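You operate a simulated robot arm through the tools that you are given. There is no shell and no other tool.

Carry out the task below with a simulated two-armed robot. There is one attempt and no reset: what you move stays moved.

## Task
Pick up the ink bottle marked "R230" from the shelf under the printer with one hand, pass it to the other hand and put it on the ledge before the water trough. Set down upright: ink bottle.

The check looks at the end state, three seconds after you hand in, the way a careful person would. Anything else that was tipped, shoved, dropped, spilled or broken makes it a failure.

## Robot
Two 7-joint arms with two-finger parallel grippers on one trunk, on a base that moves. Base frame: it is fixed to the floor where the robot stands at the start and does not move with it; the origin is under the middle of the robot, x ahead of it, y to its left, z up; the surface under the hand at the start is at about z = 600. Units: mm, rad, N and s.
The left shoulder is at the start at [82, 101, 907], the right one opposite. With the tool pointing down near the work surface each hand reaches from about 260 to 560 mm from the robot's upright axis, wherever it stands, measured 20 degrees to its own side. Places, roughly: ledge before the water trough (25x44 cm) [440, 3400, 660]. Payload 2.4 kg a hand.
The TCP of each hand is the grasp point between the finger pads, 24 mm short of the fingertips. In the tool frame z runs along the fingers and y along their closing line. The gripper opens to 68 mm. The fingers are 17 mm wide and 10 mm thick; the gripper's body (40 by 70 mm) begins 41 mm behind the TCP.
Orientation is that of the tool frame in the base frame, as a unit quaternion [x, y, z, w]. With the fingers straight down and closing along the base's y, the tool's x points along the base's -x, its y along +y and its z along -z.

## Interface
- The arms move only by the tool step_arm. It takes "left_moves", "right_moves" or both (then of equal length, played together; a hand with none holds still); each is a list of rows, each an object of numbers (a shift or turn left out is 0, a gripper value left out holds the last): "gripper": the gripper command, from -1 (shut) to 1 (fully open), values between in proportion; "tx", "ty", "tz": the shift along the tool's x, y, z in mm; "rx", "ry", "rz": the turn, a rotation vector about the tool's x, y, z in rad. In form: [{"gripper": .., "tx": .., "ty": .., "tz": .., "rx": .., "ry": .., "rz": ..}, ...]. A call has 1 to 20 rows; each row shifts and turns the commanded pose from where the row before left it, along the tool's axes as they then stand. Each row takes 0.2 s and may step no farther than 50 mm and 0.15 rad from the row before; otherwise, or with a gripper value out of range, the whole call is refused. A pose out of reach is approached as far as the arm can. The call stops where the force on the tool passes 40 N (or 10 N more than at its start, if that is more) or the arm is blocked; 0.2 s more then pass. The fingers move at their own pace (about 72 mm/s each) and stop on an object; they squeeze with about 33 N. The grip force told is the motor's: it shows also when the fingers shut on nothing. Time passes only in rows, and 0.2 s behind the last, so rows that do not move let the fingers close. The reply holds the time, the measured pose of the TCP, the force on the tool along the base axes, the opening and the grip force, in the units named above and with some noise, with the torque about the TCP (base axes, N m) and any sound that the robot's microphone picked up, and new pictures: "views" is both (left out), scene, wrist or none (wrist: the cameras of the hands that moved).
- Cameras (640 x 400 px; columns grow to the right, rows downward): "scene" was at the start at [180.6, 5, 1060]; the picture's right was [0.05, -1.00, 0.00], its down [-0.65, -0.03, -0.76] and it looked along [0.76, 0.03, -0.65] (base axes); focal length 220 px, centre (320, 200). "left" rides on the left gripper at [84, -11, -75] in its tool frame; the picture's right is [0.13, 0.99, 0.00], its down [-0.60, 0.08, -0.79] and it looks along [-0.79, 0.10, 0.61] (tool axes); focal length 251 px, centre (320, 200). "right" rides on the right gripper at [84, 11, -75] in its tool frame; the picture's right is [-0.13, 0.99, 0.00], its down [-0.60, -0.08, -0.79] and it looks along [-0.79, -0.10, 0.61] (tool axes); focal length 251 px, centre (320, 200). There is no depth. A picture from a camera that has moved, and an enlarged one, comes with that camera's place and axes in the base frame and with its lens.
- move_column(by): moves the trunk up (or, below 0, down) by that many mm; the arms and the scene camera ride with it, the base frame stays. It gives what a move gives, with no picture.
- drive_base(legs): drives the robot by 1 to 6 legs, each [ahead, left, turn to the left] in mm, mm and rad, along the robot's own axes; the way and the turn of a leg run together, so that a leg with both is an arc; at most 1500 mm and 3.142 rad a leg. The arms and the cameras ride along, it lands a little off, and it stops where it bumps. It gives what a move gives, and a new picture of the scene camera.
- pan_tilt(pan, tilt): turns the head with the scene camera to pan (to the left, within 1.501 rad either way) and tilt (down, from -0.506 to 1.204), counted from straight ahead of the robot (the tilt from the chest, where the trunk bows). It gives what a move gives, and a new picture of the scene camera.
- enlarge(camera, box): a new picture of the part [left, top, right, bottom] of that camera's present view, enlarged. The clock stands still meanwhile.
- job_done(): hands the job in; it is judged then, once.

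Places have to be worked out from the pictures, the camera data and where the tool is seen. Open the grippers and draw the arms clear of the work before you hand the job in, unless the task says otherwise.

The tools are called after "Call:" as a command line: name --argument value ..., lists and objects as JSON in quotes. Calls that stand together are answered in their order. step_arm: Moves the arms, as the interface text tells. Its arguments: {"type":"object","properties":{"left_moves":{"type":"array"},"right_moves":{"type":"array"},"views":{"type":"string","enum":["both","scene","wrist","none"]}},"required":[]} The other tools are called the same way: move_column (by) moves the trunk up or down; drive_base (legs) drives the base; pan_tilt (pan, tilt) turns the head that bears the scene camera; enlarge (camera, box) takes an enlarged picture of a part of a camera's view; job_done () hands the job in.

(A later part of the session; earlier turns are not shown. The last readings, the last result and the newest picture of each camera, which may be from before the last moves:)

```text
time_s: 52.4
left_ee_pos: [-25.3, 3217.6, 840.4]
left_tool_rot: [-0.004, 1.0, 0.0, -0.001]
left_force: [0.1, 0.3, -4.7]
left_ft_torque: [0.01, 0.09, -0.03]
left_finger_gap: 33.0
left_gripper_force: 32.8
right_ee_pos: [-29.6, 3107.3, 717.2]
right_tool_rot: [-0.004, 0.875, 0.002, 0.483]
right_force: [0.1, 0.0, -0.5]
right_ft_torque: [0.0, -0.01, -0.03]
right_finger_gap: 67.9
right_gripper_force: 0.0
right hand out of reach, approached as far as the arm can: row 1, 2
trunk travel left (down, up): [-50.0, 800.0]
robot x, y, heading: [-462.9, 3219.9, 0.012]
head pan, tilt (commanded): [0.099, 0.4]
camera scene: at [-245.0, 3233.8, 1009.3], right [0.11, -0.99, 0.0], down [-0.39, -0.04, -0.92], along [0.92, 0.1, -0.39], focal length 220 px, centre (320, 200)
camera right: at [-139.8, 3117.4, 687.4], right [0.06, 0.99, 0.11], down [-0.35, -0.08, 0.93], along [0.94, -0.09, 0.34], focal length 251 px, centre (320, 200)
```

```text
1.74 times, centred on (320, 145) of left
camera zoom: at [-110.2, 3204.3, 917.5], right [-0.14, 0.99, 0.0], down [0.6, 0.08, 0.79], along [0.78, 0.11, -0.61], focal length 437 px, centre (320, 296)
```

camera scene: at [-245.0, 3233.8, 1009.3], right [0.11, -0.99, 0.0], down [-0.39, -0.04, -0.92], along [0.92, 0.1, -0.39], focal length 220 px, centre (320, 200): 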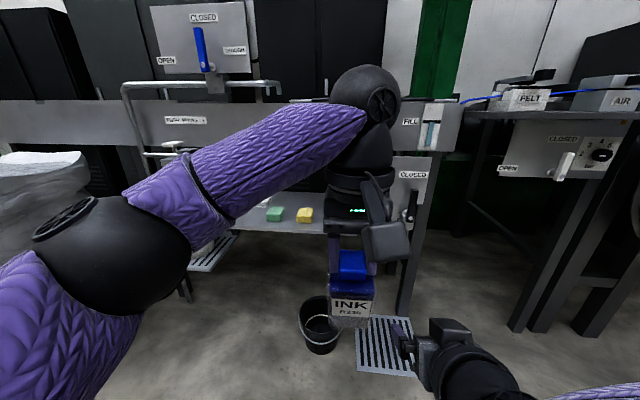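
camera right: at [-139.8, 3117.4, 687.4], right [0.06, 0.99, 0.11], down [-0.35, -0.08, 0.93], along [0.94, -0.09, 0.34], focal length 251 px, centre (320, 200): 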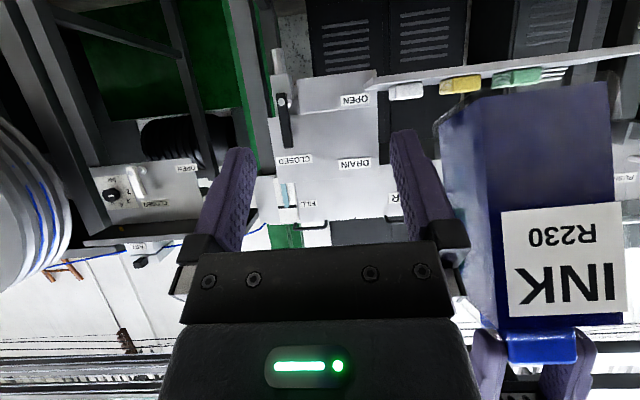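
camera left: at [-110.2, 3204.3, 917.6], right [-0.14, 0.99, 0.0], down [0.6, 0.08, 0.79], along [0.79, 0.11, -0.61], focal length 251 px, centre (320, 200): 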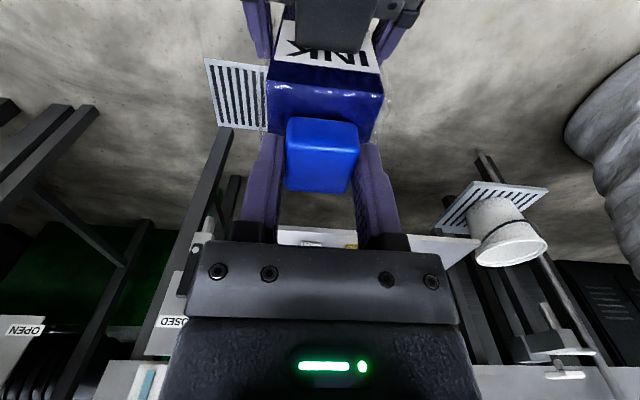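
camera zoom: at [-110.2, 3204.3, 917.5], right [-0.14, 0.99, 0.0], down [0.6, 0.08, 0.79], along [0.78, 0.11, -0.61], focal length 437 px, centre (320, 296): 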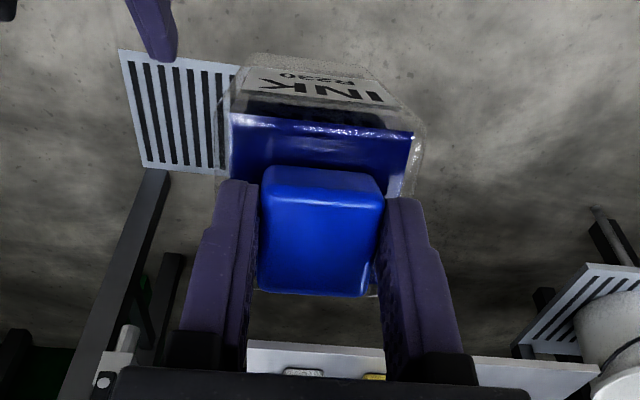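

The bottle has pitched about 20° about the finger axis, with its base swung away from the robot; the cap is still held flat. I can correct that by pitching the left hand the other way. First I clear the hands from each other: right up and right, left 60 mm to its own side and 40 mm back.

Call:
step_arm --left_moves '[{"gripper": -1, "ty": 20, "tx": 10}, {"ty": 20, "tx": 10}, {"ty": 20, "tx": 10}, {"tx": 10}]' --right_moves '[{"gripper": 1, "ty": -30}, {"ty": -30, "tx": -17, "tz": -10.7}, {"ty": -30, "tx": -17, "tz": -10.7}, {"ty": -30, "tx": -17, "tz": -10.7}]' --views "both"

```text
time_s: 53.4
left_ee_pos: [-67.7, 3275.6, 841.8]
left_tool_rot: [-0.004, 1.0, 0.0, 0.0]
left_force: [0.7, 0.0, -3.7]
left_ft_torque: [-0.04, 0.12, -0.04]
left_finger_gap: 33.0
left_gripper_force: 33.2
right_ee_pos: [-25.9, 2988.5, 778.4]
right_tool_rot: [-0.004, 0.876, 0.002, 0.483]
right_force: [-0.8, 0.9, 0.5]
right_ft_torque: [0.01, 0.01, -0.01]
right_finger_gap: 68.1
right_gripper_force: 0.1
right hand out of reach, approached as far as the arm can: row 1
trunk travel left (down, up): [-50.0, 800.0]
robot x, y, heading: [-460.2, 3220.5, 0.011]
head pan, tilt (commanded): [0.099, 0.4]
camera scene: at [-245.0, 3233.8, 1009.3], right [0.11, -0.99, 0.0], down [-0.39, -0.04, -0.92], along [0.92, 0.1, -0.39], focal length 220 px, centre (320, 200)
camera right: at [-134.2, 2998.2, 747.9], right [0.06, 0.99, 0.11], down [-0.35, -0.08, 0.93], along [0.94, -0.09, 0.34], focal length 251 px, centre (320, 200)
camera left: at [-151.7, 3263.4, 917.6], right [-0.14, 0.99, 0.0], down [0.6, 0.08, 0.79], along [0.79, 0.11, -0.61], focal length 251 px, centre (320, 200)
```

scene: 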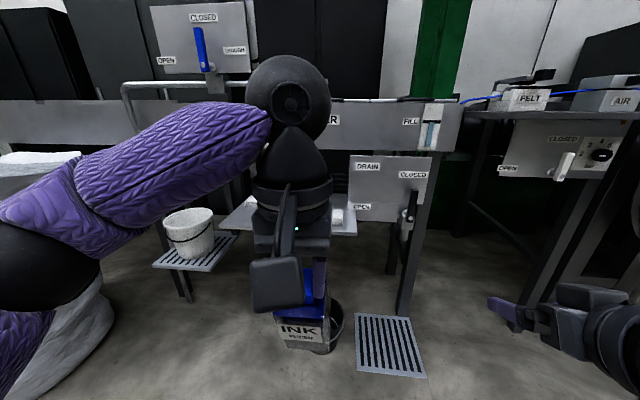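
right: 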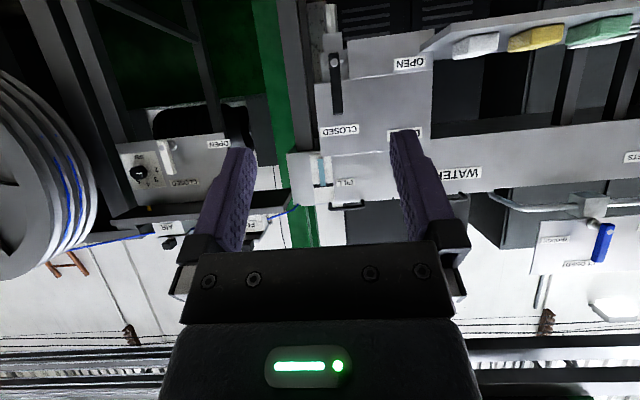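
left: 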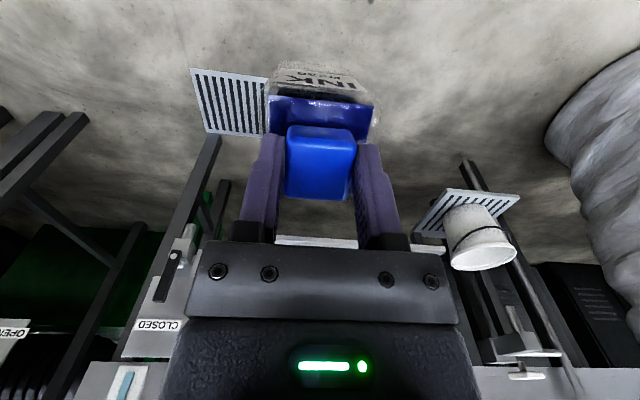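

The torque of about 0.12 N·m at 4.2 N also implies roughly a 20° pitch, matching the picture. I pitch the left hand +0.37 rad about its y axis to bring the bottle back to vertical, and check the torque and views.

Call:
step_arm --left_moves '[{"gripper": -1, "ry": 0.1}, {"ry": 0.1}, {"ry": 0.1}, {"ry": 0.07}, {}]' --views "both"

Call:
enlarge --camera "scene" --box '[240, 240, 380, 380]'

```text
time_s: 54.6
left_ee_pos: [-66.7, 3275.6, 841.9]
left_tool_rot: [-0.004, 0.983, -0.001, -0.185]
left_force: [0.1, -0.1, -4.2]
left_ft_torque: [0.0, -0.03, 0.02]
left_finger_gap: 32.9
left_gripper_force: 32.8
right_ee_pos: [-25.1, 2988.6, 777.2]
right_tool_rot: [-0.004, 0.875, 0.002, 0.484]
right_force: [-0.2, 0.5, 0.1]
right_ft_torque: [-0.01, 0.0, 0.0]
right_finger_gap: 67.9
right_gripper_force: 0.0
trunk travel left (down, up): [-50.0, 800.0]
robot x, y, heading: [-458.8, 3219.9, 0.008]
head pan, tilt (commanded): [0.099, 0.4]
camera scene: at [-245.1, 3233.7, 1009.3], right [0.11, -0.99, 0.0], down [-0.39, -0.04, -0.92], along [0.92, 0.1, -0.39], focal length 220 px, centre (320, 200)
camera left: at [-117.9, 3263.2, 942.8], right [-0.13, 0.99, 0.05], down [0.85, 0.09, 0.52], along [0.51, 0.11, -0.85], focal length 251 px, centre (320, 200)
```

scene: 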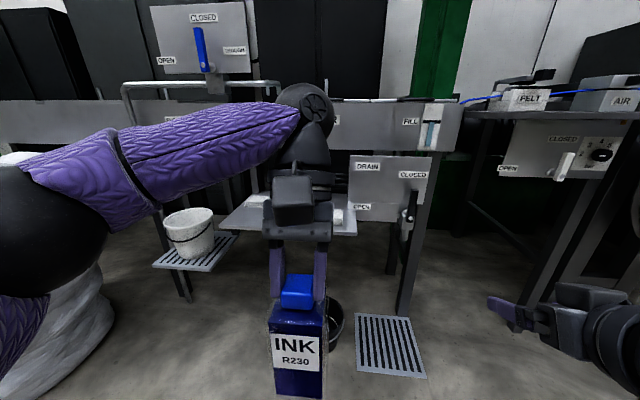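
left: 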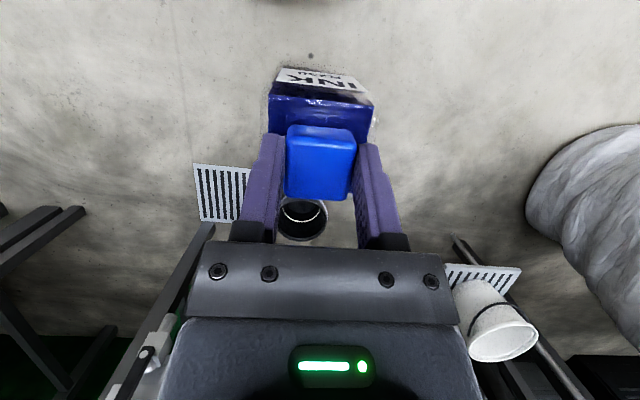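

```text
2.86 times, centred on (310, 310) of scene
camera zoom: at [-245.1, 3233.7, 1009.3], right [0.11, -0.99, 0.0], down [-0.39, -0.04, -0.92], along [0.92, 0.1, -0.39], focal length 627 px, centre (349, -114)
```

zoom: 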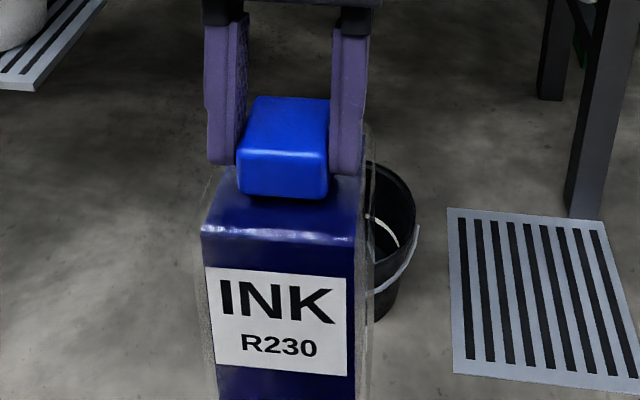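

Torque is now about zero and the label edges converge exactly as vertical lines should, so the bottle hangs upright with the hand pitched 21°. The pitch pushes the wrist 73 mm forward, which costs reach. I therefore yaw the hand 90° about the vertical here in the open, so that the wrist leans to the left instead.

Call:
step_arm --left_moves '[{"gripper": -1, "rx": 0.0518, "rz": -0.1331}, {"rx": 0.0518, "rz": -0.1331}, {"rx": 0.0518, "rz": -0.1331}, {"rx": 0.0518, "rz": -0.1331}]' --views "both"

```text
time_s: 55.6
left_ee_pos: [-66.8, 3275.4, 842.1]
left_tool_rot: [-0.282, 0.942, -0.053, -0.176]
left_force: [-0.4, 0.2, -3.3]
left_ft_torque: [0.03, -0.03, -0.04]
left_finger_gap: 33.1
left_gripper_force: 32.8
right_ee_pos: [-23.9, 2988.2, 778.1]
right_tool_rot: [-0.003, 0.876, 0.002, 0.483]
right_force: [0.2, 0.2, 0.5]
right_ft_torque: [-0.01, 0.02, -0.03]
right_finger_gap: 68.2
right_gripper_force: 0.1
trunk travel left (down, up): [-50.0, 800.0]
robot x, y, heading: [-454.8, 3218.8, 0.006]
head pan, tilt (commanded): [0.099, 0.4]
camera scene: at [-245.1, 3233.7, 1009.3], right [0.11, -0.99, 0.0], down [-0.39, -0.04, -0.92], along [0.92, 0.1, -0.39], focal length 220 px, centre (320, 200)
camera left: at [-103.4, 3237.2, 942.6], right [-0.65, 0.76, 0.05], down [0.67, 0.53, 0.52], along [0.37, 0.37, -0.85], focal length 251 px, centre (320, 200)
```

scene: 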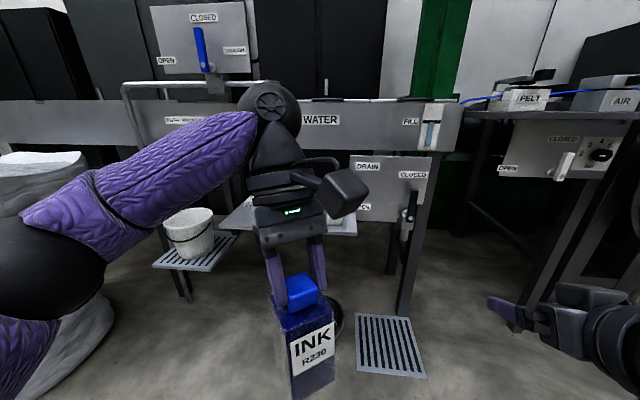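
left: 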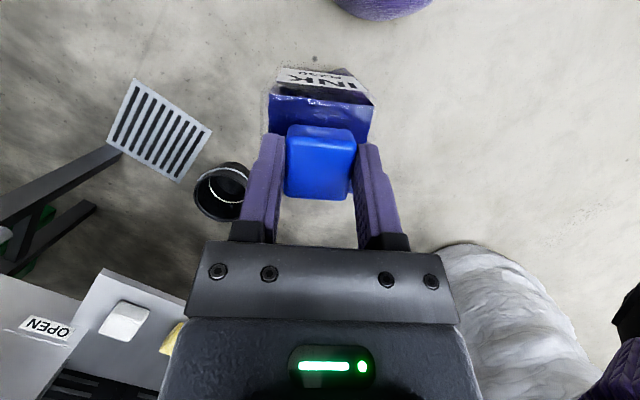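

The yaw works without strain. I continue the remaining 57°.

Call:
step_arm --left_moves '[{"gripper": -1, "rx": 0.0518, "rz": -0.1331}, {"rx": 0.0518, "rz": -0.1331}, {"rx": 0.0518, "rz": -0.1331}, {"rx": 0.0518, "rz": -0.1331}, {"rx": 0.0518, "rz": -0.1331}, {"rx": 0.0518, "rz": -0.1331}, {"rx": 0.0518, "rz": -0.1331}, {}]' --views "both"

Call:
enlarge --camera "scene" --box '[220, 220, 400, 400]'

```text
time_s: 57.4
left_ee_pos: [-65.9, 3275.4, 841.4]
left_tool_rot: [0.699, -0.69, 0.132, 0.129]
left_force: [0.3, 1.0, -3.8]
left_ft_torque: [0.03, 0.0, 0.02]
left_finger_gap: 32.9
left_gripper_force: 33.3
right_ee_pos: [-25.6, 2989.7, 778.3]
right_tool_rot: [-0.004, 0.875, 0.002, 0.484]
right_force: [0.9, -0.2, 0.4]
right_ft_torque: [-0.02, 0.0, 0.02]
right_finger_gap: 68.0
right_gripper_force: 0.1
trunk travel left (down, up): [-50.0, 800.0]
robot x, y, heading: [-457.5, 3221.6, 0.013]
head pan, tilt (commanded): [0.099, 0.4]
camera scene: at [-245.1, 3233.7, 1009.3], right [0.11, -0.99, 0.0], down [-0.39, -0.04, -0.92], along [0.92, 0.1, -0.39], focal length 220 px, centre (320, 200)
camera left: at [-54.9, 3223.5, 942.4], right [-0.99, -0.13, 0.05], down [-0.09, 0.85, 0.52], along [-0.11, 0.51, -0.85], focal length 251 px, centre (320, 200)
```

scene: 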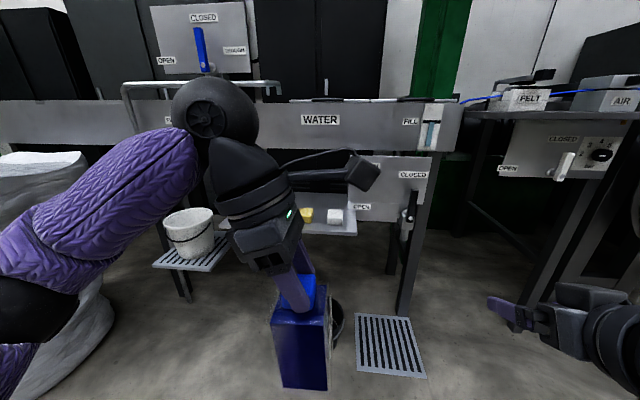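
left: 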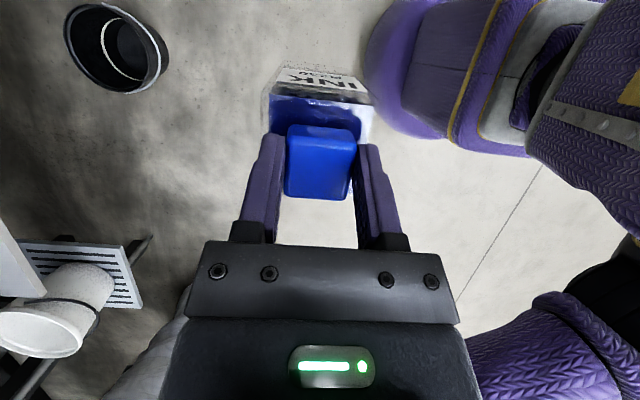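

```text
2.22 times, centred on (310, 310) of scene
camera zoom: at [-245.1, 3233.7, 1009.3], right [0.11, -0.99, 0.0], down [-0.39, -0.04, -0.92], along [0.92, 0.1, -0.39], focal length 488 px, centre (342, -44)
```

zoom: 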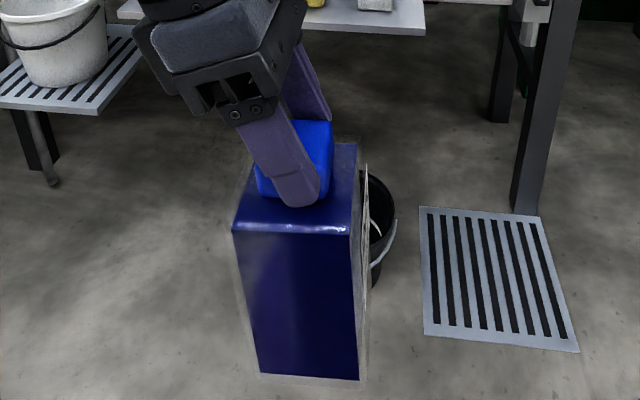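

This gives a proper side view of the tilt. I zoom further to measure the residual lean of the bottle edges against true vertical.

Call:
enlarge --camera "scene" --box '[255, 275, 355, 400]'

```text
3.20 times, centred on (305, 338) of scene
camera zoom: at [-245.1, 3233.7, 1009.3], right [0.11, -0.99, 0.0], down [-0.39, -0.04, -0.92], along [0.92, 0.1, -0.39], focal length 702 px, centre (368, -240)
```

zoom: 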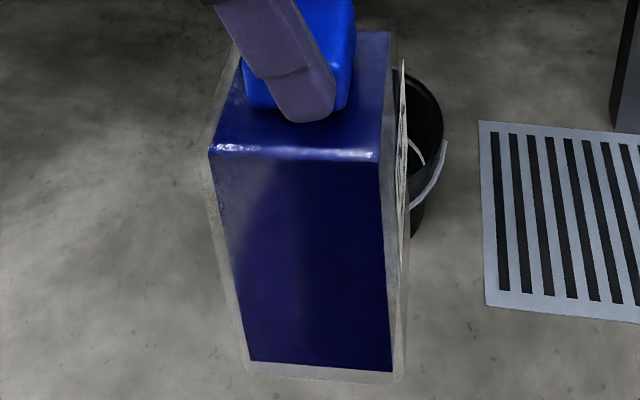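

The edges lean about 2.5°, base toward −y: a slight over-correction. I trim the left pitch by −0.044 rad. In the same call I turn the right hand back to pointing down and draw it in toward the body, so it is parked clear.

Call:
step_arm --left_moves '[{"gripper": -1, "ry": -0.022}, {"ry": -0.022}, {}, {}, {}, {}, {}, {}, {}, {}, {}]' --right_moves '[{"gripper": 1, "ry": 0.145}, {"ry": 0.145}, {"ry": 0.145}, {"ry": 0.145}, {"ry": 0.145}, {"ry": 0.145}, {"ry": 0.14}, {"tx": 35}, {"tx": 35}, {"tx": 35}, {"tx": 35}]' --views "both"

Call:
enlarge --camera "scene" --box '[255, 275, 355, 400]'

```text
time_s: 59.8
left_ee_pos: [-66.6, 3274.8, 841.6]
left_tool_rot: [0.702, -0.694, 0.117, 0.114]
left_force: [-0.2, 0.4, -4.2]
left_ft_torque: [-0.04, -0.02, -0.05]
left_finger_gap: 33.2
left_gripper_force: 33.0
right_ee_pos: [-163.9, 2988.6, 776.5]
right_tool_rot: [-0.004, 1.0, 0.0, 0.0]
right_force: [0.1, 0.0, -0.7]
right_ft_torque: [0.0, 0.04, 0.04]
right_finger_gap: 68.0
right_gripper_force: 0.0
trunk travel left (down, up): [-50.0, 800.0]
robot x, y, heading: [-459.5, 3220.1, 0.004]
head pan, tilt (commanded): [0.099, 0.4]
camera scene: at [-245.0, 3233.8, 1009.3], right [0.11, -0.99, 0.0], down [-0.39, -0.04, -0.92], along [0.92, 0.1, -0.39], focal length 220 px, centre (320, 200)
camera right: at [-249.5, 2997.8, 852.4], right [0.12, 0.99, 0.0], down [0.61, -0.07, 0.79], along [0.79, -0.1, -0.61], focal length 251 px, centre (320, 200)
camera left: at [-55.3, 3219.0, 940.0], right [-0.99, -0.13, 0.04], down [-0.09, 0.83, 0.56], along [-0.11, 0.55, -0.83], focal length 251 px, centre (320, 200)
```

scene: 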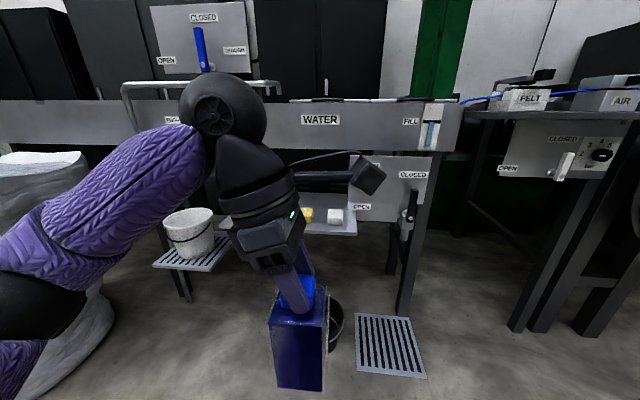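
right: 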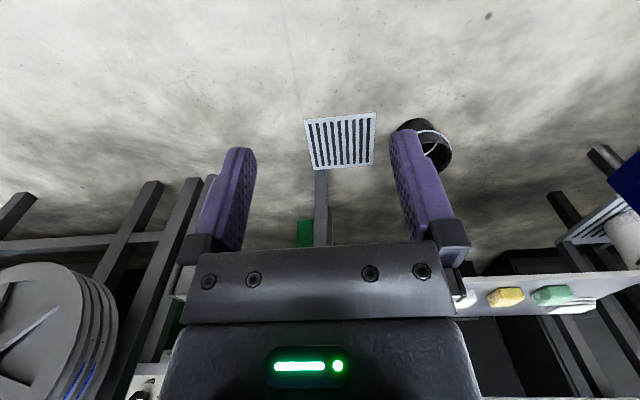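
left: 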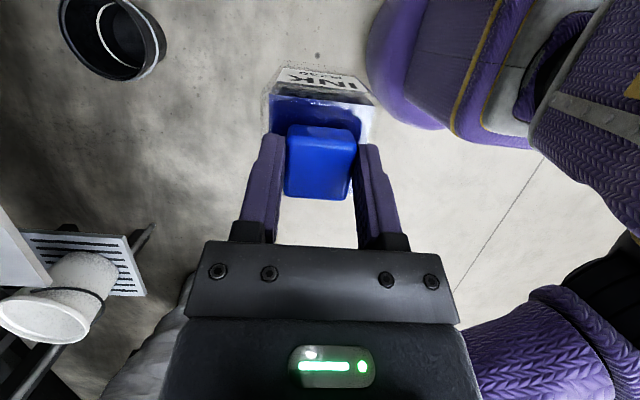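

```text
3.20 times, centred on (305, 338) of scene
camera zoom: at [-245.0, 3233.8, 1009.3], right [0.11, -0.99, 0.0], down [-0.39, -0.04, -0.92], along [0.92, 0.1, -0.39], focal length 702 px, centre (368, -240)
```

zoom: 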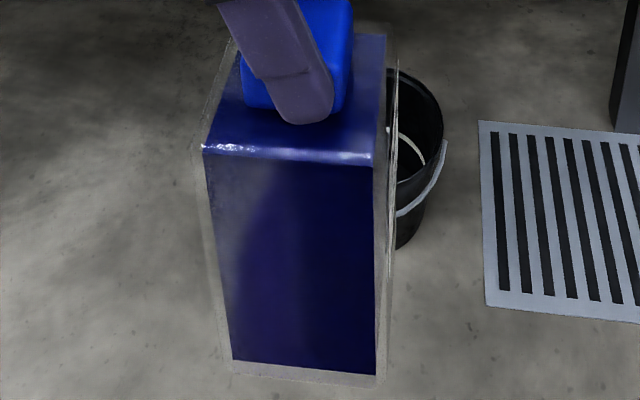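

Both edges now match true vertical within about 0.3°. Next I raise the trunk 150 mm so the left arm can place the bottle with a comfortable reach from above.

Call:
move_column --by 150

Call:
pan_tilt --pan 0.2 --tilt 0.6

```text
time_s: 61.6
left_ee_pos: [-67.3, 3276.5, 991.2]
left_tool_rot: [0.701, -0.694, 0.115, 0.115]
left_force: [-0.1, -0.9, -4.7]
left_ft_torque: [-0.01, 0.0, 0.03]
left_finger_gap: 32.9
left_gripper_force: 33.1
right_ee_pos: [-164.3, 2987.4, 926.2]
right_tool_rot: [-0.004, 1.0, 0.0, -0.001]
right_force: [-0.1, -0.4, 1.0]
right_ft_torque: [-0.01, -0.01, 0.01]
right_finger_gap: 67.8
right_gripper_force: 0.1
trunk travel left (down, up): [-200.0, 650.0]
robot x, y, heading: [-460.3, 3224.8, 0.008]
head pan, tilt (commanded): [0.099, 0.4]
```

```text
time_s: 62.3
left_ee_pos: [-65.8, 3275.2, 992.0]
left_tool_rot: [0.701, -0.694, 0.115, 0.115]
left_force: [0.5, 0.5, -3.7]
left_ft_torque: [0.0, 0.0, 0.01]
left_finger_gap: 32.9
left_gripper_force: 33.1
right_ee_pos: [-165.0, 2987.1, 926.4]
right_tool_rot: [-0.004, 1.0, -0.001, -0.001]
right_force: [-0.6, -1.2, -0.4]
right_ft_torque: [-0.02, 0.02, 0.03]
right_finger_gap: 68.0
right_gripper_force: 0.2
trunk travel left (down, up): [-200.0, 650.0]
robot x, y, heading: [-458.9, 3221.1, 0.009]
head pan, tilt (commanded): [0.201, 0.6]
camera scene: at [-298.4, 3241.7, 1146.0], right [0.21, -0.98, 0.0], down [-0.55, -0.12, -0.83], along [0.81, 0.17, -0.56], focal length 220 px, centre (320, 200)
```

scene: 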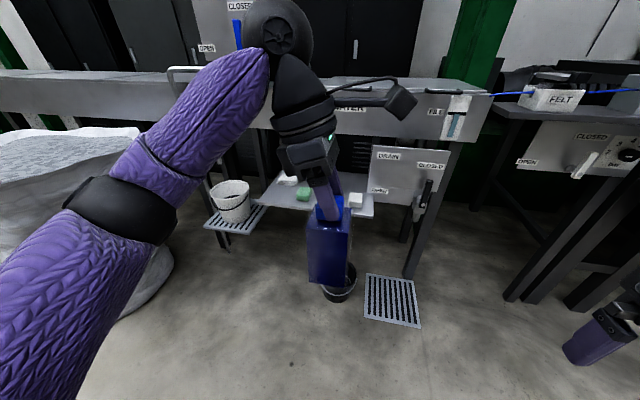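

The arms ride as expected. I drive forward 300 mm and 45 mm left, staying short of the ledge, and take another look.

Call:
drive_base --legs '[[300, 45, -0.008]]'

Call:
pan_tilt --pan 0.0 --tilt 0.6

Call:
enlarge --camera "left" --box '[0, 0, 640, 400]'

```text
time_s: 64.4
left_ee_pos: [238.3, 3317.5, 991.9]
left_tool_rot: [0.698, -0.698, 0.114, 0.114]
left_force: [0.0, 0.4, -3.5]
left_ft_torque: [0.03, 0.03, 0.0]
left_finger_gap: 32.8
left_gripper_force: 33.2
right_ee_pos: [137.9, 3029.7, 926.9]
right_tool_rot: [0.0, 1.0, 0.0, -0.001]
right_force: [-0.2, 0.3, -0.8]
right_ft_torque: [0.03, 0.03, 0.02]
right_finger_gap: 68.0
right_gripper_force: 0.0
trunk travel left (down, up): [-200.0, 650.0]
robot x, y, heading: [-157.1, 3266.3, -0.011]
head pan, tilt (commanded): [0.201, 0.6]
camera scene: at [5.7, 3286.5, 1145.9], right [0.2, -0.98, 0.0], down [-0.55, -0.11, -0.82], along [0.81, 0.16, -0.57], focal length 220 px, centre (320, 200)
```

scene: 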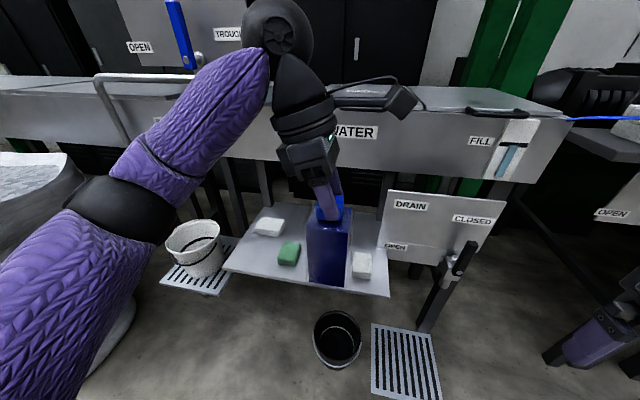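

```text
time_s: 65.1
left_ee_pos: [237.6, 3317.7, 992.0]
left_tool_rot: [-0.697, 0.698, -0.114, -0.115]
left_force: [-0.1, 0.4, -4.0]
left_ft_torque: [-0.04, 0.0, 0.0]
left_finger_gap: 32.9
left_gripper_force: 32.8
right_ee_pos: [137.1, 3030.1, 927.8]
right_tool_rot: [0.001, 1.0, 0.001, -0.001]
right_force: [0.5, 0.0, -0.1]
right_ft_torque: [0.02, 0.04, 0.0]
right_finger_gap: 68.0
right_gripper_force: 0.1
trunk travel left (down, up): [-200.0, 650.0]
robot x, y, heading: [-154.1, 3269.2, -0.001]
head pan, tilt (commanded): [0.0, 0.6]
camera scene: at [7.4, 3268.9, 1145.9], right [0.0, -1.0, 0.0], down [-0.57, 0.0, -0.82], along [0.82, 0.0, -0.57], focal length 220 px, centre (320, 200)
```

scene: 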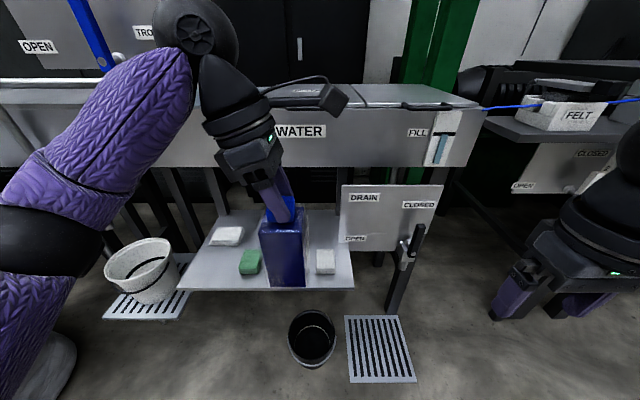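

```text
1.00 times, centred on (320, 200) of left (not enlarged: the box is as wide or as high as the picture)
camera zoom: at [248.6, 3261.7, 1090.1], right [-0.99, -0.12, 0.04], down [-0.08, 0.83, 0.56], along [-0.1, 0.55, -0.83], focal length 251 px, centre (320, 200)
```

zoom: 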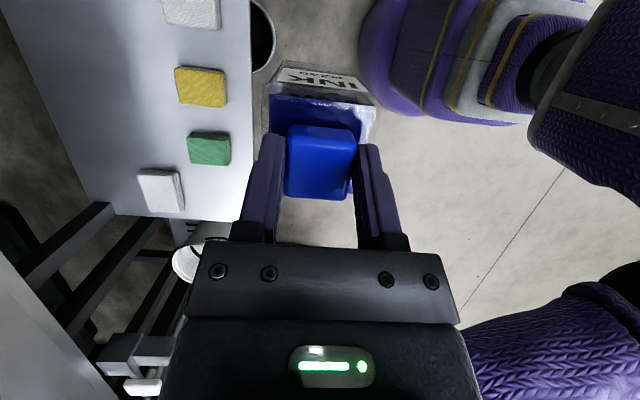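

From this closer view I refine the layout:
- **Ledge:** z≈660, front x≈330, y 3185–3618.
- **Sponges:** x 362–437.
- **Floor bucket:** near rim at x≈348.

The target for the bottle centre is (492, 3385), behind the gap between the yellow and green sponges. I drive forward 145 mm, keeping the base well short of the bucket and the bottle high above the ledge.

Call:
drive_base --legs '[[145, 0, 0]]'

Call:
enlarge --camera "left" --box '[0, 0, 320, 200]'

```text
time_s: 66.4
left_ee_pos: [380.0, 3317.3, 991.4]
left_tool_rot: [0.698, -0.697, 0.116, 0.115]
left_force: [0.0, -0.8, -4.1]
left_ft_torque: [-0.03, -0.03, 0.01]
left_finger_gap: 33.2
left_gripper_force: 33.6
right_ee_pos: [278.8, 3030.6, 927.8]
right_tool_rot: [0.0, 1.0, -0.001, -0.001]
right_force: [0.3, -0.5, 0.2]
right_ft_torque: [0.02, 0.02, -0.01]
right_finger_gap: 68.0
right_gripper_force: 0.1
trunk travel left (down, up): [-200.0, 650.0]
robot x, y, heading: [-11.3, 3269.3, -0.001]
head pan, tilt (commanded): [0.0, 0.6]
camera scene: at [150.0, 3268.8, 1145.9], right [0.0, -1.0, 0.0], down [-0.57, 0.0, -0.82], along [0.82, 0.0, -0.57], focal length 220 px, centre (320, 200)
```

scene: 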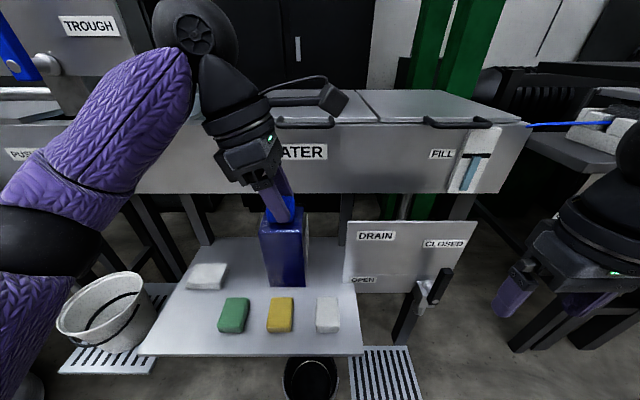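

```text
2.00 times, centred on (160, 100) of left
camera zoom: at [391.2, 3261.9, 1090.0], right [-0.99, -0.12, 0.04], down [-0.08, 0.83, 0.56], along [-0.1, 0.55, -0.83], focal length 503 px, centre (640, 400)
```

zoom: 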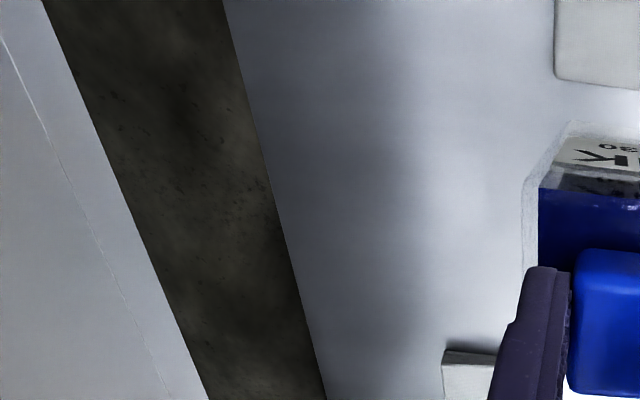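

The bottle is over the ledge, still about 180 mm above it. I extend the left arm horizontally to TCP (492, 3389.5), which puts the bottle centre at y≈3385, then descend to TCP z≈900.

Call:
step_arm --left_moves '[{"gripper": -1, "tx": -17.05, "ty": -28, "tz": -5.8}, {"tx": -17.05, "ty": -28, "tz": -5.8}, {"tx": -17.05, "ty": -28, "tz": -5.8}, {"tx": -17.05, "ty": -28, "tz": -5.8}, {"tx": -7.35, "tz": 21.6}, {"tx": -7.35, "tz": 21.6}, {"tx": -7.35, "tz": 21.6}, {"tx": -7.35, "tz": 21.6}, {}]' --views "both"

Call:
enlarge --camera "scene" --box '[130, 180, 370, 380]'

```text
time_s: 68.4
left_ee_pos: [486.4, 3391.4, 898.7]
left_tool_rot: [-0.697, 0.698, -0.116, -0.116]
left_force: [0.9, 0.0, -3.9]
left_ft_torque: [-0.03, 0.02, -0.01]
left_finger_gap: 33.3
left_gripper_force: 32.7
left hand out of reach, approached as far as the arm can: row 4
right_ee_pos: [278.9, 3031.2, 927.8]
right_tool_rot: [0.0, 1.0, 0.0, -0.001]
right_force: [-0.2, 0.0, -0.2]
right_ft_torque: [0.02, 0.01, 0.0]
right_finger_gap: 67.9
right_gripper_force: 0.0
trunk travel left (down, up): [-200.0, 650.0]
robot x, y, heading: [-11.4, 3267.8, 0.002]
head pan, tilt (commanded): [0.0, 0.6]
camera scene: at [150.1, 3268.9, 1145.9], right [0.0, -1.0, 0.0], down [-0.57, 0.0, -0.82], along [0.82, 0.0, -0.57], focal length 220 px, centre (320, 200)
camera left: at [496.2, 3336.5, 997.0], right [-0.99, -0.12, 0.04], down [-0.08, 0.83, 0.56], along [-0.1, 0.55, -0.83], focal length 251 px, centre (320, 200)
```

scene: 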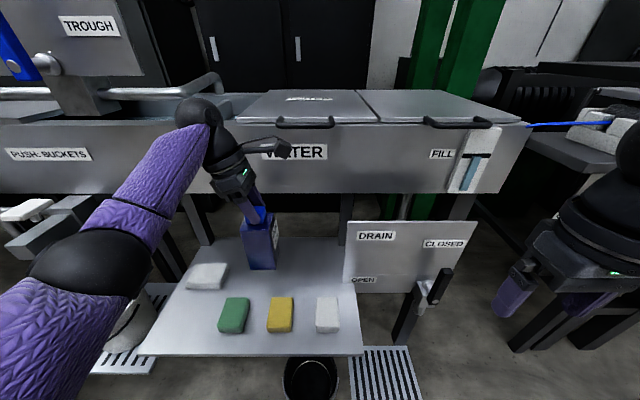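
left: 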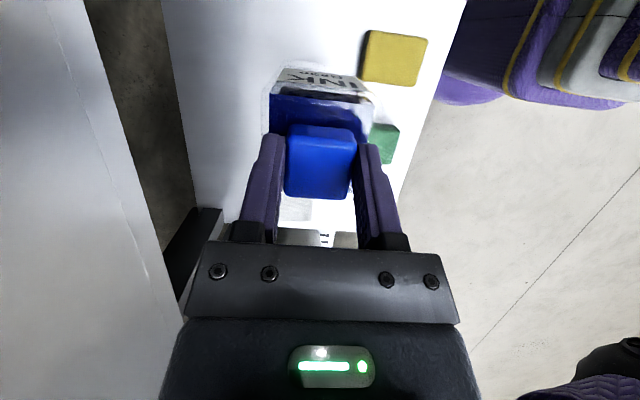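

```text
2.00 times, centred on (250, 280) of scene
camera zoom: at [150.1, 3268.9, 1145.9], right [0.0, -1.0, 0.0], down [-0.57, 0.0, -0.82], along [0.82, 0.0, -0.57], focal length 439 px, centre (460, 40)
```

zoom: 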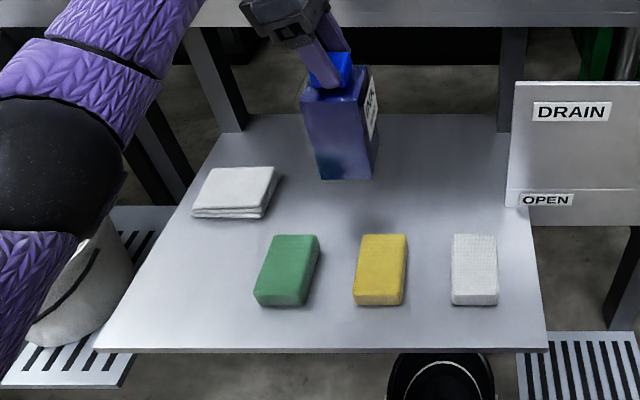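

The hand is at (486, 3391, 899), with the bottle centre near (486, 3387). Before descending I zoom in to verify the bottle is still vertical.

Call:
enlarge --camera "scene" --box '[220, 190, 300, 290]'

```text
4.00 times, centred on (260, 240) of scene
camera zoom: at [150.1, 3268.9, 1145.9], right [0.0, -1.0, 0.0], down [-0.57, 0.0, -0.82], along [0.82, 0.0, -0.57], focal length 878 px, centre (560, 40)
```

zoom: 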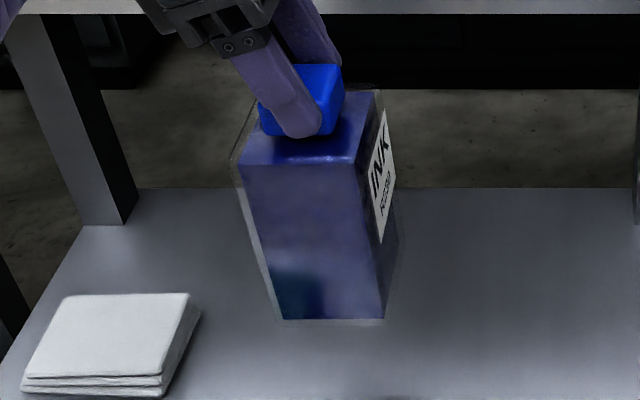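

The edges match true vertical. The bottle base is at z≈748, so about 88 mm above the ledge. I descend 70 mm while easing 6 mm further back from the sponges.

Call:
step_arm --left_moves '[{"gripper": -1, "tx": -5.63, "ty": -1.5, "tz": 16.57}, {"tx": -5.63, "ty": -1.5, "tz": 16.57}, {"tx": -5.63, "ty": -1.5, "tz": 16.57}, {"tx": -5.63, "ty": -1.5, "tz": 16.57}, {}]' --views "both"

Call:
enlarge --camera "scene" --box '[210, 200, 350, 340]'

```text
time_s: 69.6
left_ee_pos: [491.5, 3390.7, 827.8]
left_tool_rot: [-0.697, 0.698, -0.115, -0.115]
left_force: [0.4, 1.0, -3.9]
left_ft_torque: [-0.01, -0.01, -0.02]
left_finger_gap: 33.0
left_gripper_force: 33.8
right_ee_pos: [279.6, 3030.9, 929.0]
right_tool_rot: [0.0, 1.0, -0.001, 0.0]
right_force: [0.5, 0.0, 0.1]
right_ft_torque: [-0.01, -0.03, 0.0]
right_finger_gap: 68.0
right_gripper_force: 0.2
trunk travel left (down, up): [-200.0, 650.0]
robot x, y, heading: [-10.6, 3269.3, -0.0]
head pan, tilt (commanded): [0.0, 0.6]
camera scene: at [150.1, 3268.9, 1145.9], right [0.0, -1.0, 0.0], down [-0.57, 0.0, -0.82], along [0.82, 0.0, -0.57], focal length 220 px, centre (320, 200)
camera left: at [501.9, 3336.1, 926.7], right [-0.99, -0.12, 0.04], down [-0.08, 0.83, 0.56], along [-0.1, 0.55, -0.83], focal length 251 px, centre (320, 200)
```

scene: 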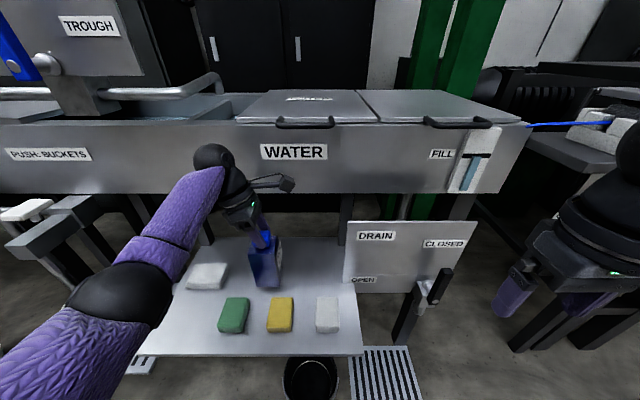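
left: 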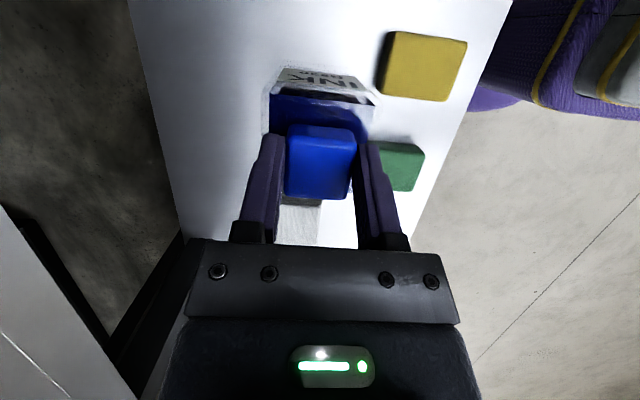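

```text
2.86 times, centred on (280, 270) of scene
camera zoom: at [150.1, 3268.9, 1145.9], right [0.0, -1.0, 0.0], down [-0.57, 0.0, -0.82], along [0.82, 0.0, -0.57], focal length 627 px, centre (434, 0)
```

zoom: 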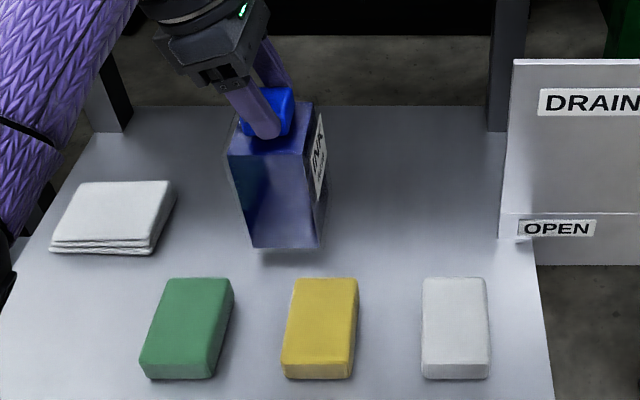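

The bottle hovers about 17 mm above a clear patch, well away from the sponges and cloth. I descend 10 mm more, watching the force.

Call:
step_arm --left_moves '[{"gripper": -1, "tx": -1.61, "tz": 4.735}, {"tx": -1.61, "tz": 4.735}, {}]' --views "none"

```text
time_s: 70.4
left_ee_pos: [490.7, 3393.5, 818.0]
left_tool_rot: [-0.697, 0.698, -0.115, -0.115]
left_force: [0.1, 0.7, -3.7]
left_ft_torque: [0.04, 0.0, 0.03]
left_finger_gap: 33.0
left_gripper_force: 33.1
right_ee_pos: [279.5, 3030.4, 927.7]
right_tool_rot: [0.001, 1.0, 0.0, 0.0]
right_force: [-0.1, -0.2, 0.2]
right_ft_torque: [0.01, 0.02, 0.03]
right_finger_gap: 67.9
right_gripper_force: 0.0
trunk travel left (down, up): [-200.0, 650.0]
robot x, y, heading: [-12.5, 3268.1, 0.005]
head pan, tilt (commanded): [0.0, 0.6]
```

No contact yet (−3.7 N). I go down 4 mm more in 2 mm rows.

Call:
step_arm --left_moves '[{"gripper": -1, "tx": -0.644, "tz": 1.894}, {"tx": -0.644, "tz": 1.894}, {}]' --views "none"

```text
time_s: 71.2
left_ee_pos: [491.9, 3393.4, 816.4]
left_tool_rot: [0.698, -0.698, 0.118, 0.114]
left_force: [1.6, -0.1, 18.4]
left_ft_torque: [0.73, 0.0, -0.02]
left_finger_gap: 33.0
left_gripper_force: 32.5
right_ee_pos: [278.2, 3031.6, 927.9]
right_tool_rot: [0.0, 1.0, -0.001, 0.0]
right_force: [0.0, 0.5, 0.1]
right_ft_torque: [0.01, -0.02, -0.01]
right_finger_gap: 68.1
right_gripper_force: 0.1
trunk travel left (down, up): [-200.0, 650.0]
robot x, y, heading: [-9.0, 3267.7, 0.002]
head pan, tilt (commanded): [0.0, 0.6]
```

Contact: the force went from −3.7 to +18 N, with the torque showing the +y bottom edge touching first. I back off about 1.3 mm to relax the preload before releasing.

Call:
step_arm --left_moves '[{"gripper": -1, "tx": 0.42, "tz": -1.23}, {}]' --views "both"

Call:
enlarge --camera "scene" --box '[220, 210, 320, 310]'

```text
time_s: 71.8
left_ee_pos: [490.3, 3391.8, 817.1]
left_tool_rot: [0.698, -0.698, 0.116, 0.115]
left_force: [3.8, -0.8, 13.5]
left_ft_torque: [0.34, -0.15, -0.09]
left_finger_gap: 33.0
left_gripper_force: 33.3
right_ee_pos: [278.6, 3030.9, 928.1]
right_tool_rot: [0.0, 1.0, 0.001, 0.0]
right_force: [-0.1, -0.3, 0.4]
right_ft_torque: [0.01, 0.04, 0.0]
right_finger_gap: 68.0
right_gripper_force: 0.0
trunk travel left (down, up): [-200.0, 650.0]
robot x, y, heading: [-12.2, 3267.8, 0.002]
head pan, tilt (commanded): [0.0, 0.6]
camera scene: at [149.1, 3268.3, 1146.1], right [0.0, -1.0, 0.0], down [-0.56, 0.0, -0.83], along [0.83, 0.0, -0.56], focal length 220 px, centre (320, 200)
camera left: at [501.3, 3336.2, 915.3], right [-0.99, -0.12, 0.04], down [-0.08, 0.83, 0.56], along [-0.1, 0.55, -0.83], focal length 251 px, centre (320, 200)
```

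scene: 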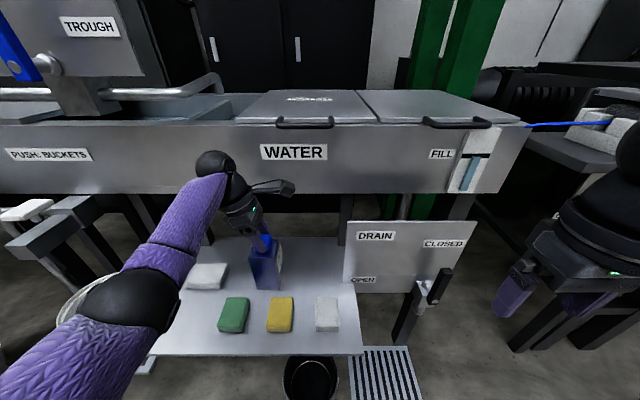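
left: 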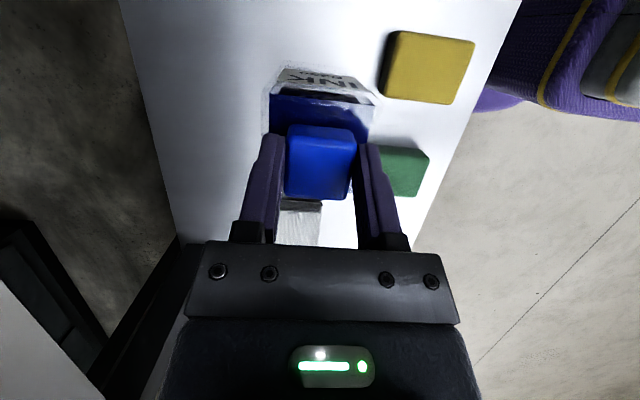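

```text
4.00 times, centred on (270, 260) of scene
camera zoom: at [149.1, 3268.3, 1146.1], right [0.0, -1.0, 0.0], down [-0.56, 0.0, -0.83], along [0.83, 0.0, -0.56], focal length 878 px, centre (520, -40)
```

zoom: 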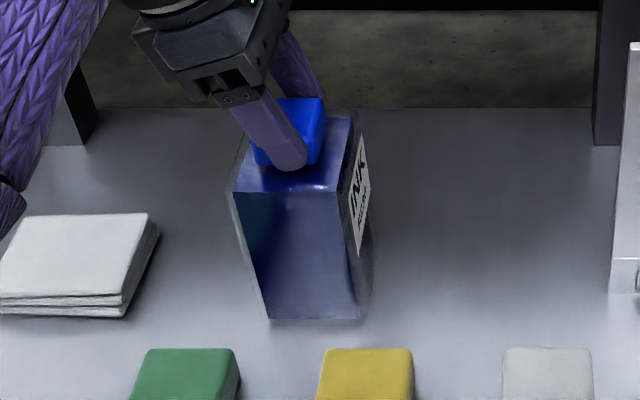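

It still presses at 13.5 N, so I raise another 1 mm and re-read.

Call:
step_arm --left_moves '[{"gripper": -1, "tx": 0.32, "tz": -0.95}, {}]' --views "none"

```text
time_s: 72.4
left_ee_pos: [490.7, 3393.7, 816.9]
left_tool_rot: [0.699, -0.697, 0.115, 0.115]
left_force: [0.8, -3.2, 2.4]
left_ft_torque: [-0.18, 0.02, 0.01]
left_finger_gap: 33.0
left_gripper_force: 32.8
right_ee_pos: [279.0, 3030.3, 927.3]
right_tool_rot: [0.0, 1.0, 0.0, 0.0]
right_force: [-0.7, 0.4, 0.6]
right_ft_torque: [-0.02, 0.0, 0.0]
right_finger_gap: 68.1
right_gripper_force: 0.0
trunk travel left (down, up): [-200.0, 650.0]
robot x, y, heading: [-8.2, 3268.8, -0.001]
head pan, tilt (commanded): [0.0, 0.6]
```

Nearly relaxed now: the ledge carries the bottle with only about 2 N extra. I open the left gripper with the hand still.

Call:
step_arm --left_moves '[{"gripper": 0.2}, {"gripper": 0.6}, {"gripper": 1}, {"gripper": 1}]' --views "both"

Call:
enlarge --camera "scene" --box '[220, 210, 320, 310]'

```text
time_s: 73.4
left_ee_pos: [490.2, 3392.4, 816.3]
left_tool_rot: [0.698, -0.697, 0.115, 0.115]
left_force: [-0.5, 0.0, 0.0]
left_ft_torque: [-0.03, 0.0, -0.02]
left_finger_gap: 67.9
left_gripper_force: 0.0
right_ee_pos: [279.5, 3030.3, 927.3]
right_tool_rot: [0.0, 1.0, -0.001, -0.001]
right_force: [-0.2, -0.7, -0.5]
right_ft_torque: [0.0, -0.02, -0.01]
right_finger_gap: 68.1
right_gripper_force: 0.0
trunk travel left (down, up): [-200.0, 650.0]
robot x, y, heading: [-10.2, 3267.3, 0.002]
head pan, tilt (commanded): [0.0, 0.6]
camera scene: at [149.7, 3268.8, 1146.0], right [0.0, -1.0, 0.0], down [-0.57, 0.0, -0.82], along [0.82, 0.0, -0.57], focal length 220 px, centre (320, 200)
camera left: at [501.8, 3337.1, 915.9], right [-0.99, -0.12, 0.04], down [-0.08, 0.83, 0.56], along [-0.1, 0.55, -0.83], focal length 251 px, centre (320, 200)
```

scene: 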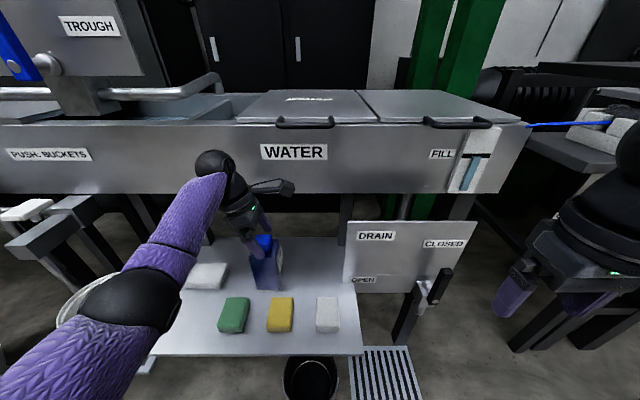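
left: 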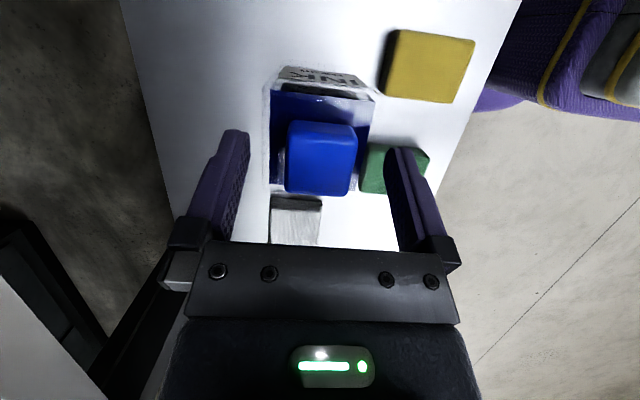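

```text
4.00 times, centred on (270, 260) of scene
camera zoom: at [149.7, 3268.8, 1146.0], right [0.0, -1.0, 0.0], down [-0.57, 0.0, -0.82], along [0.82, 0.0, -0.57], focal length 878 px, centre (520, -40)
```

zoom: 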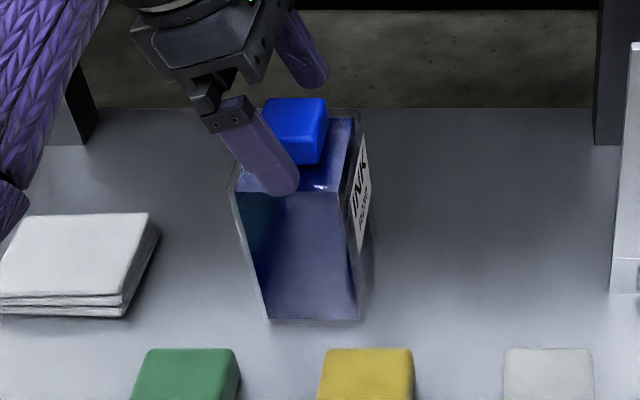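

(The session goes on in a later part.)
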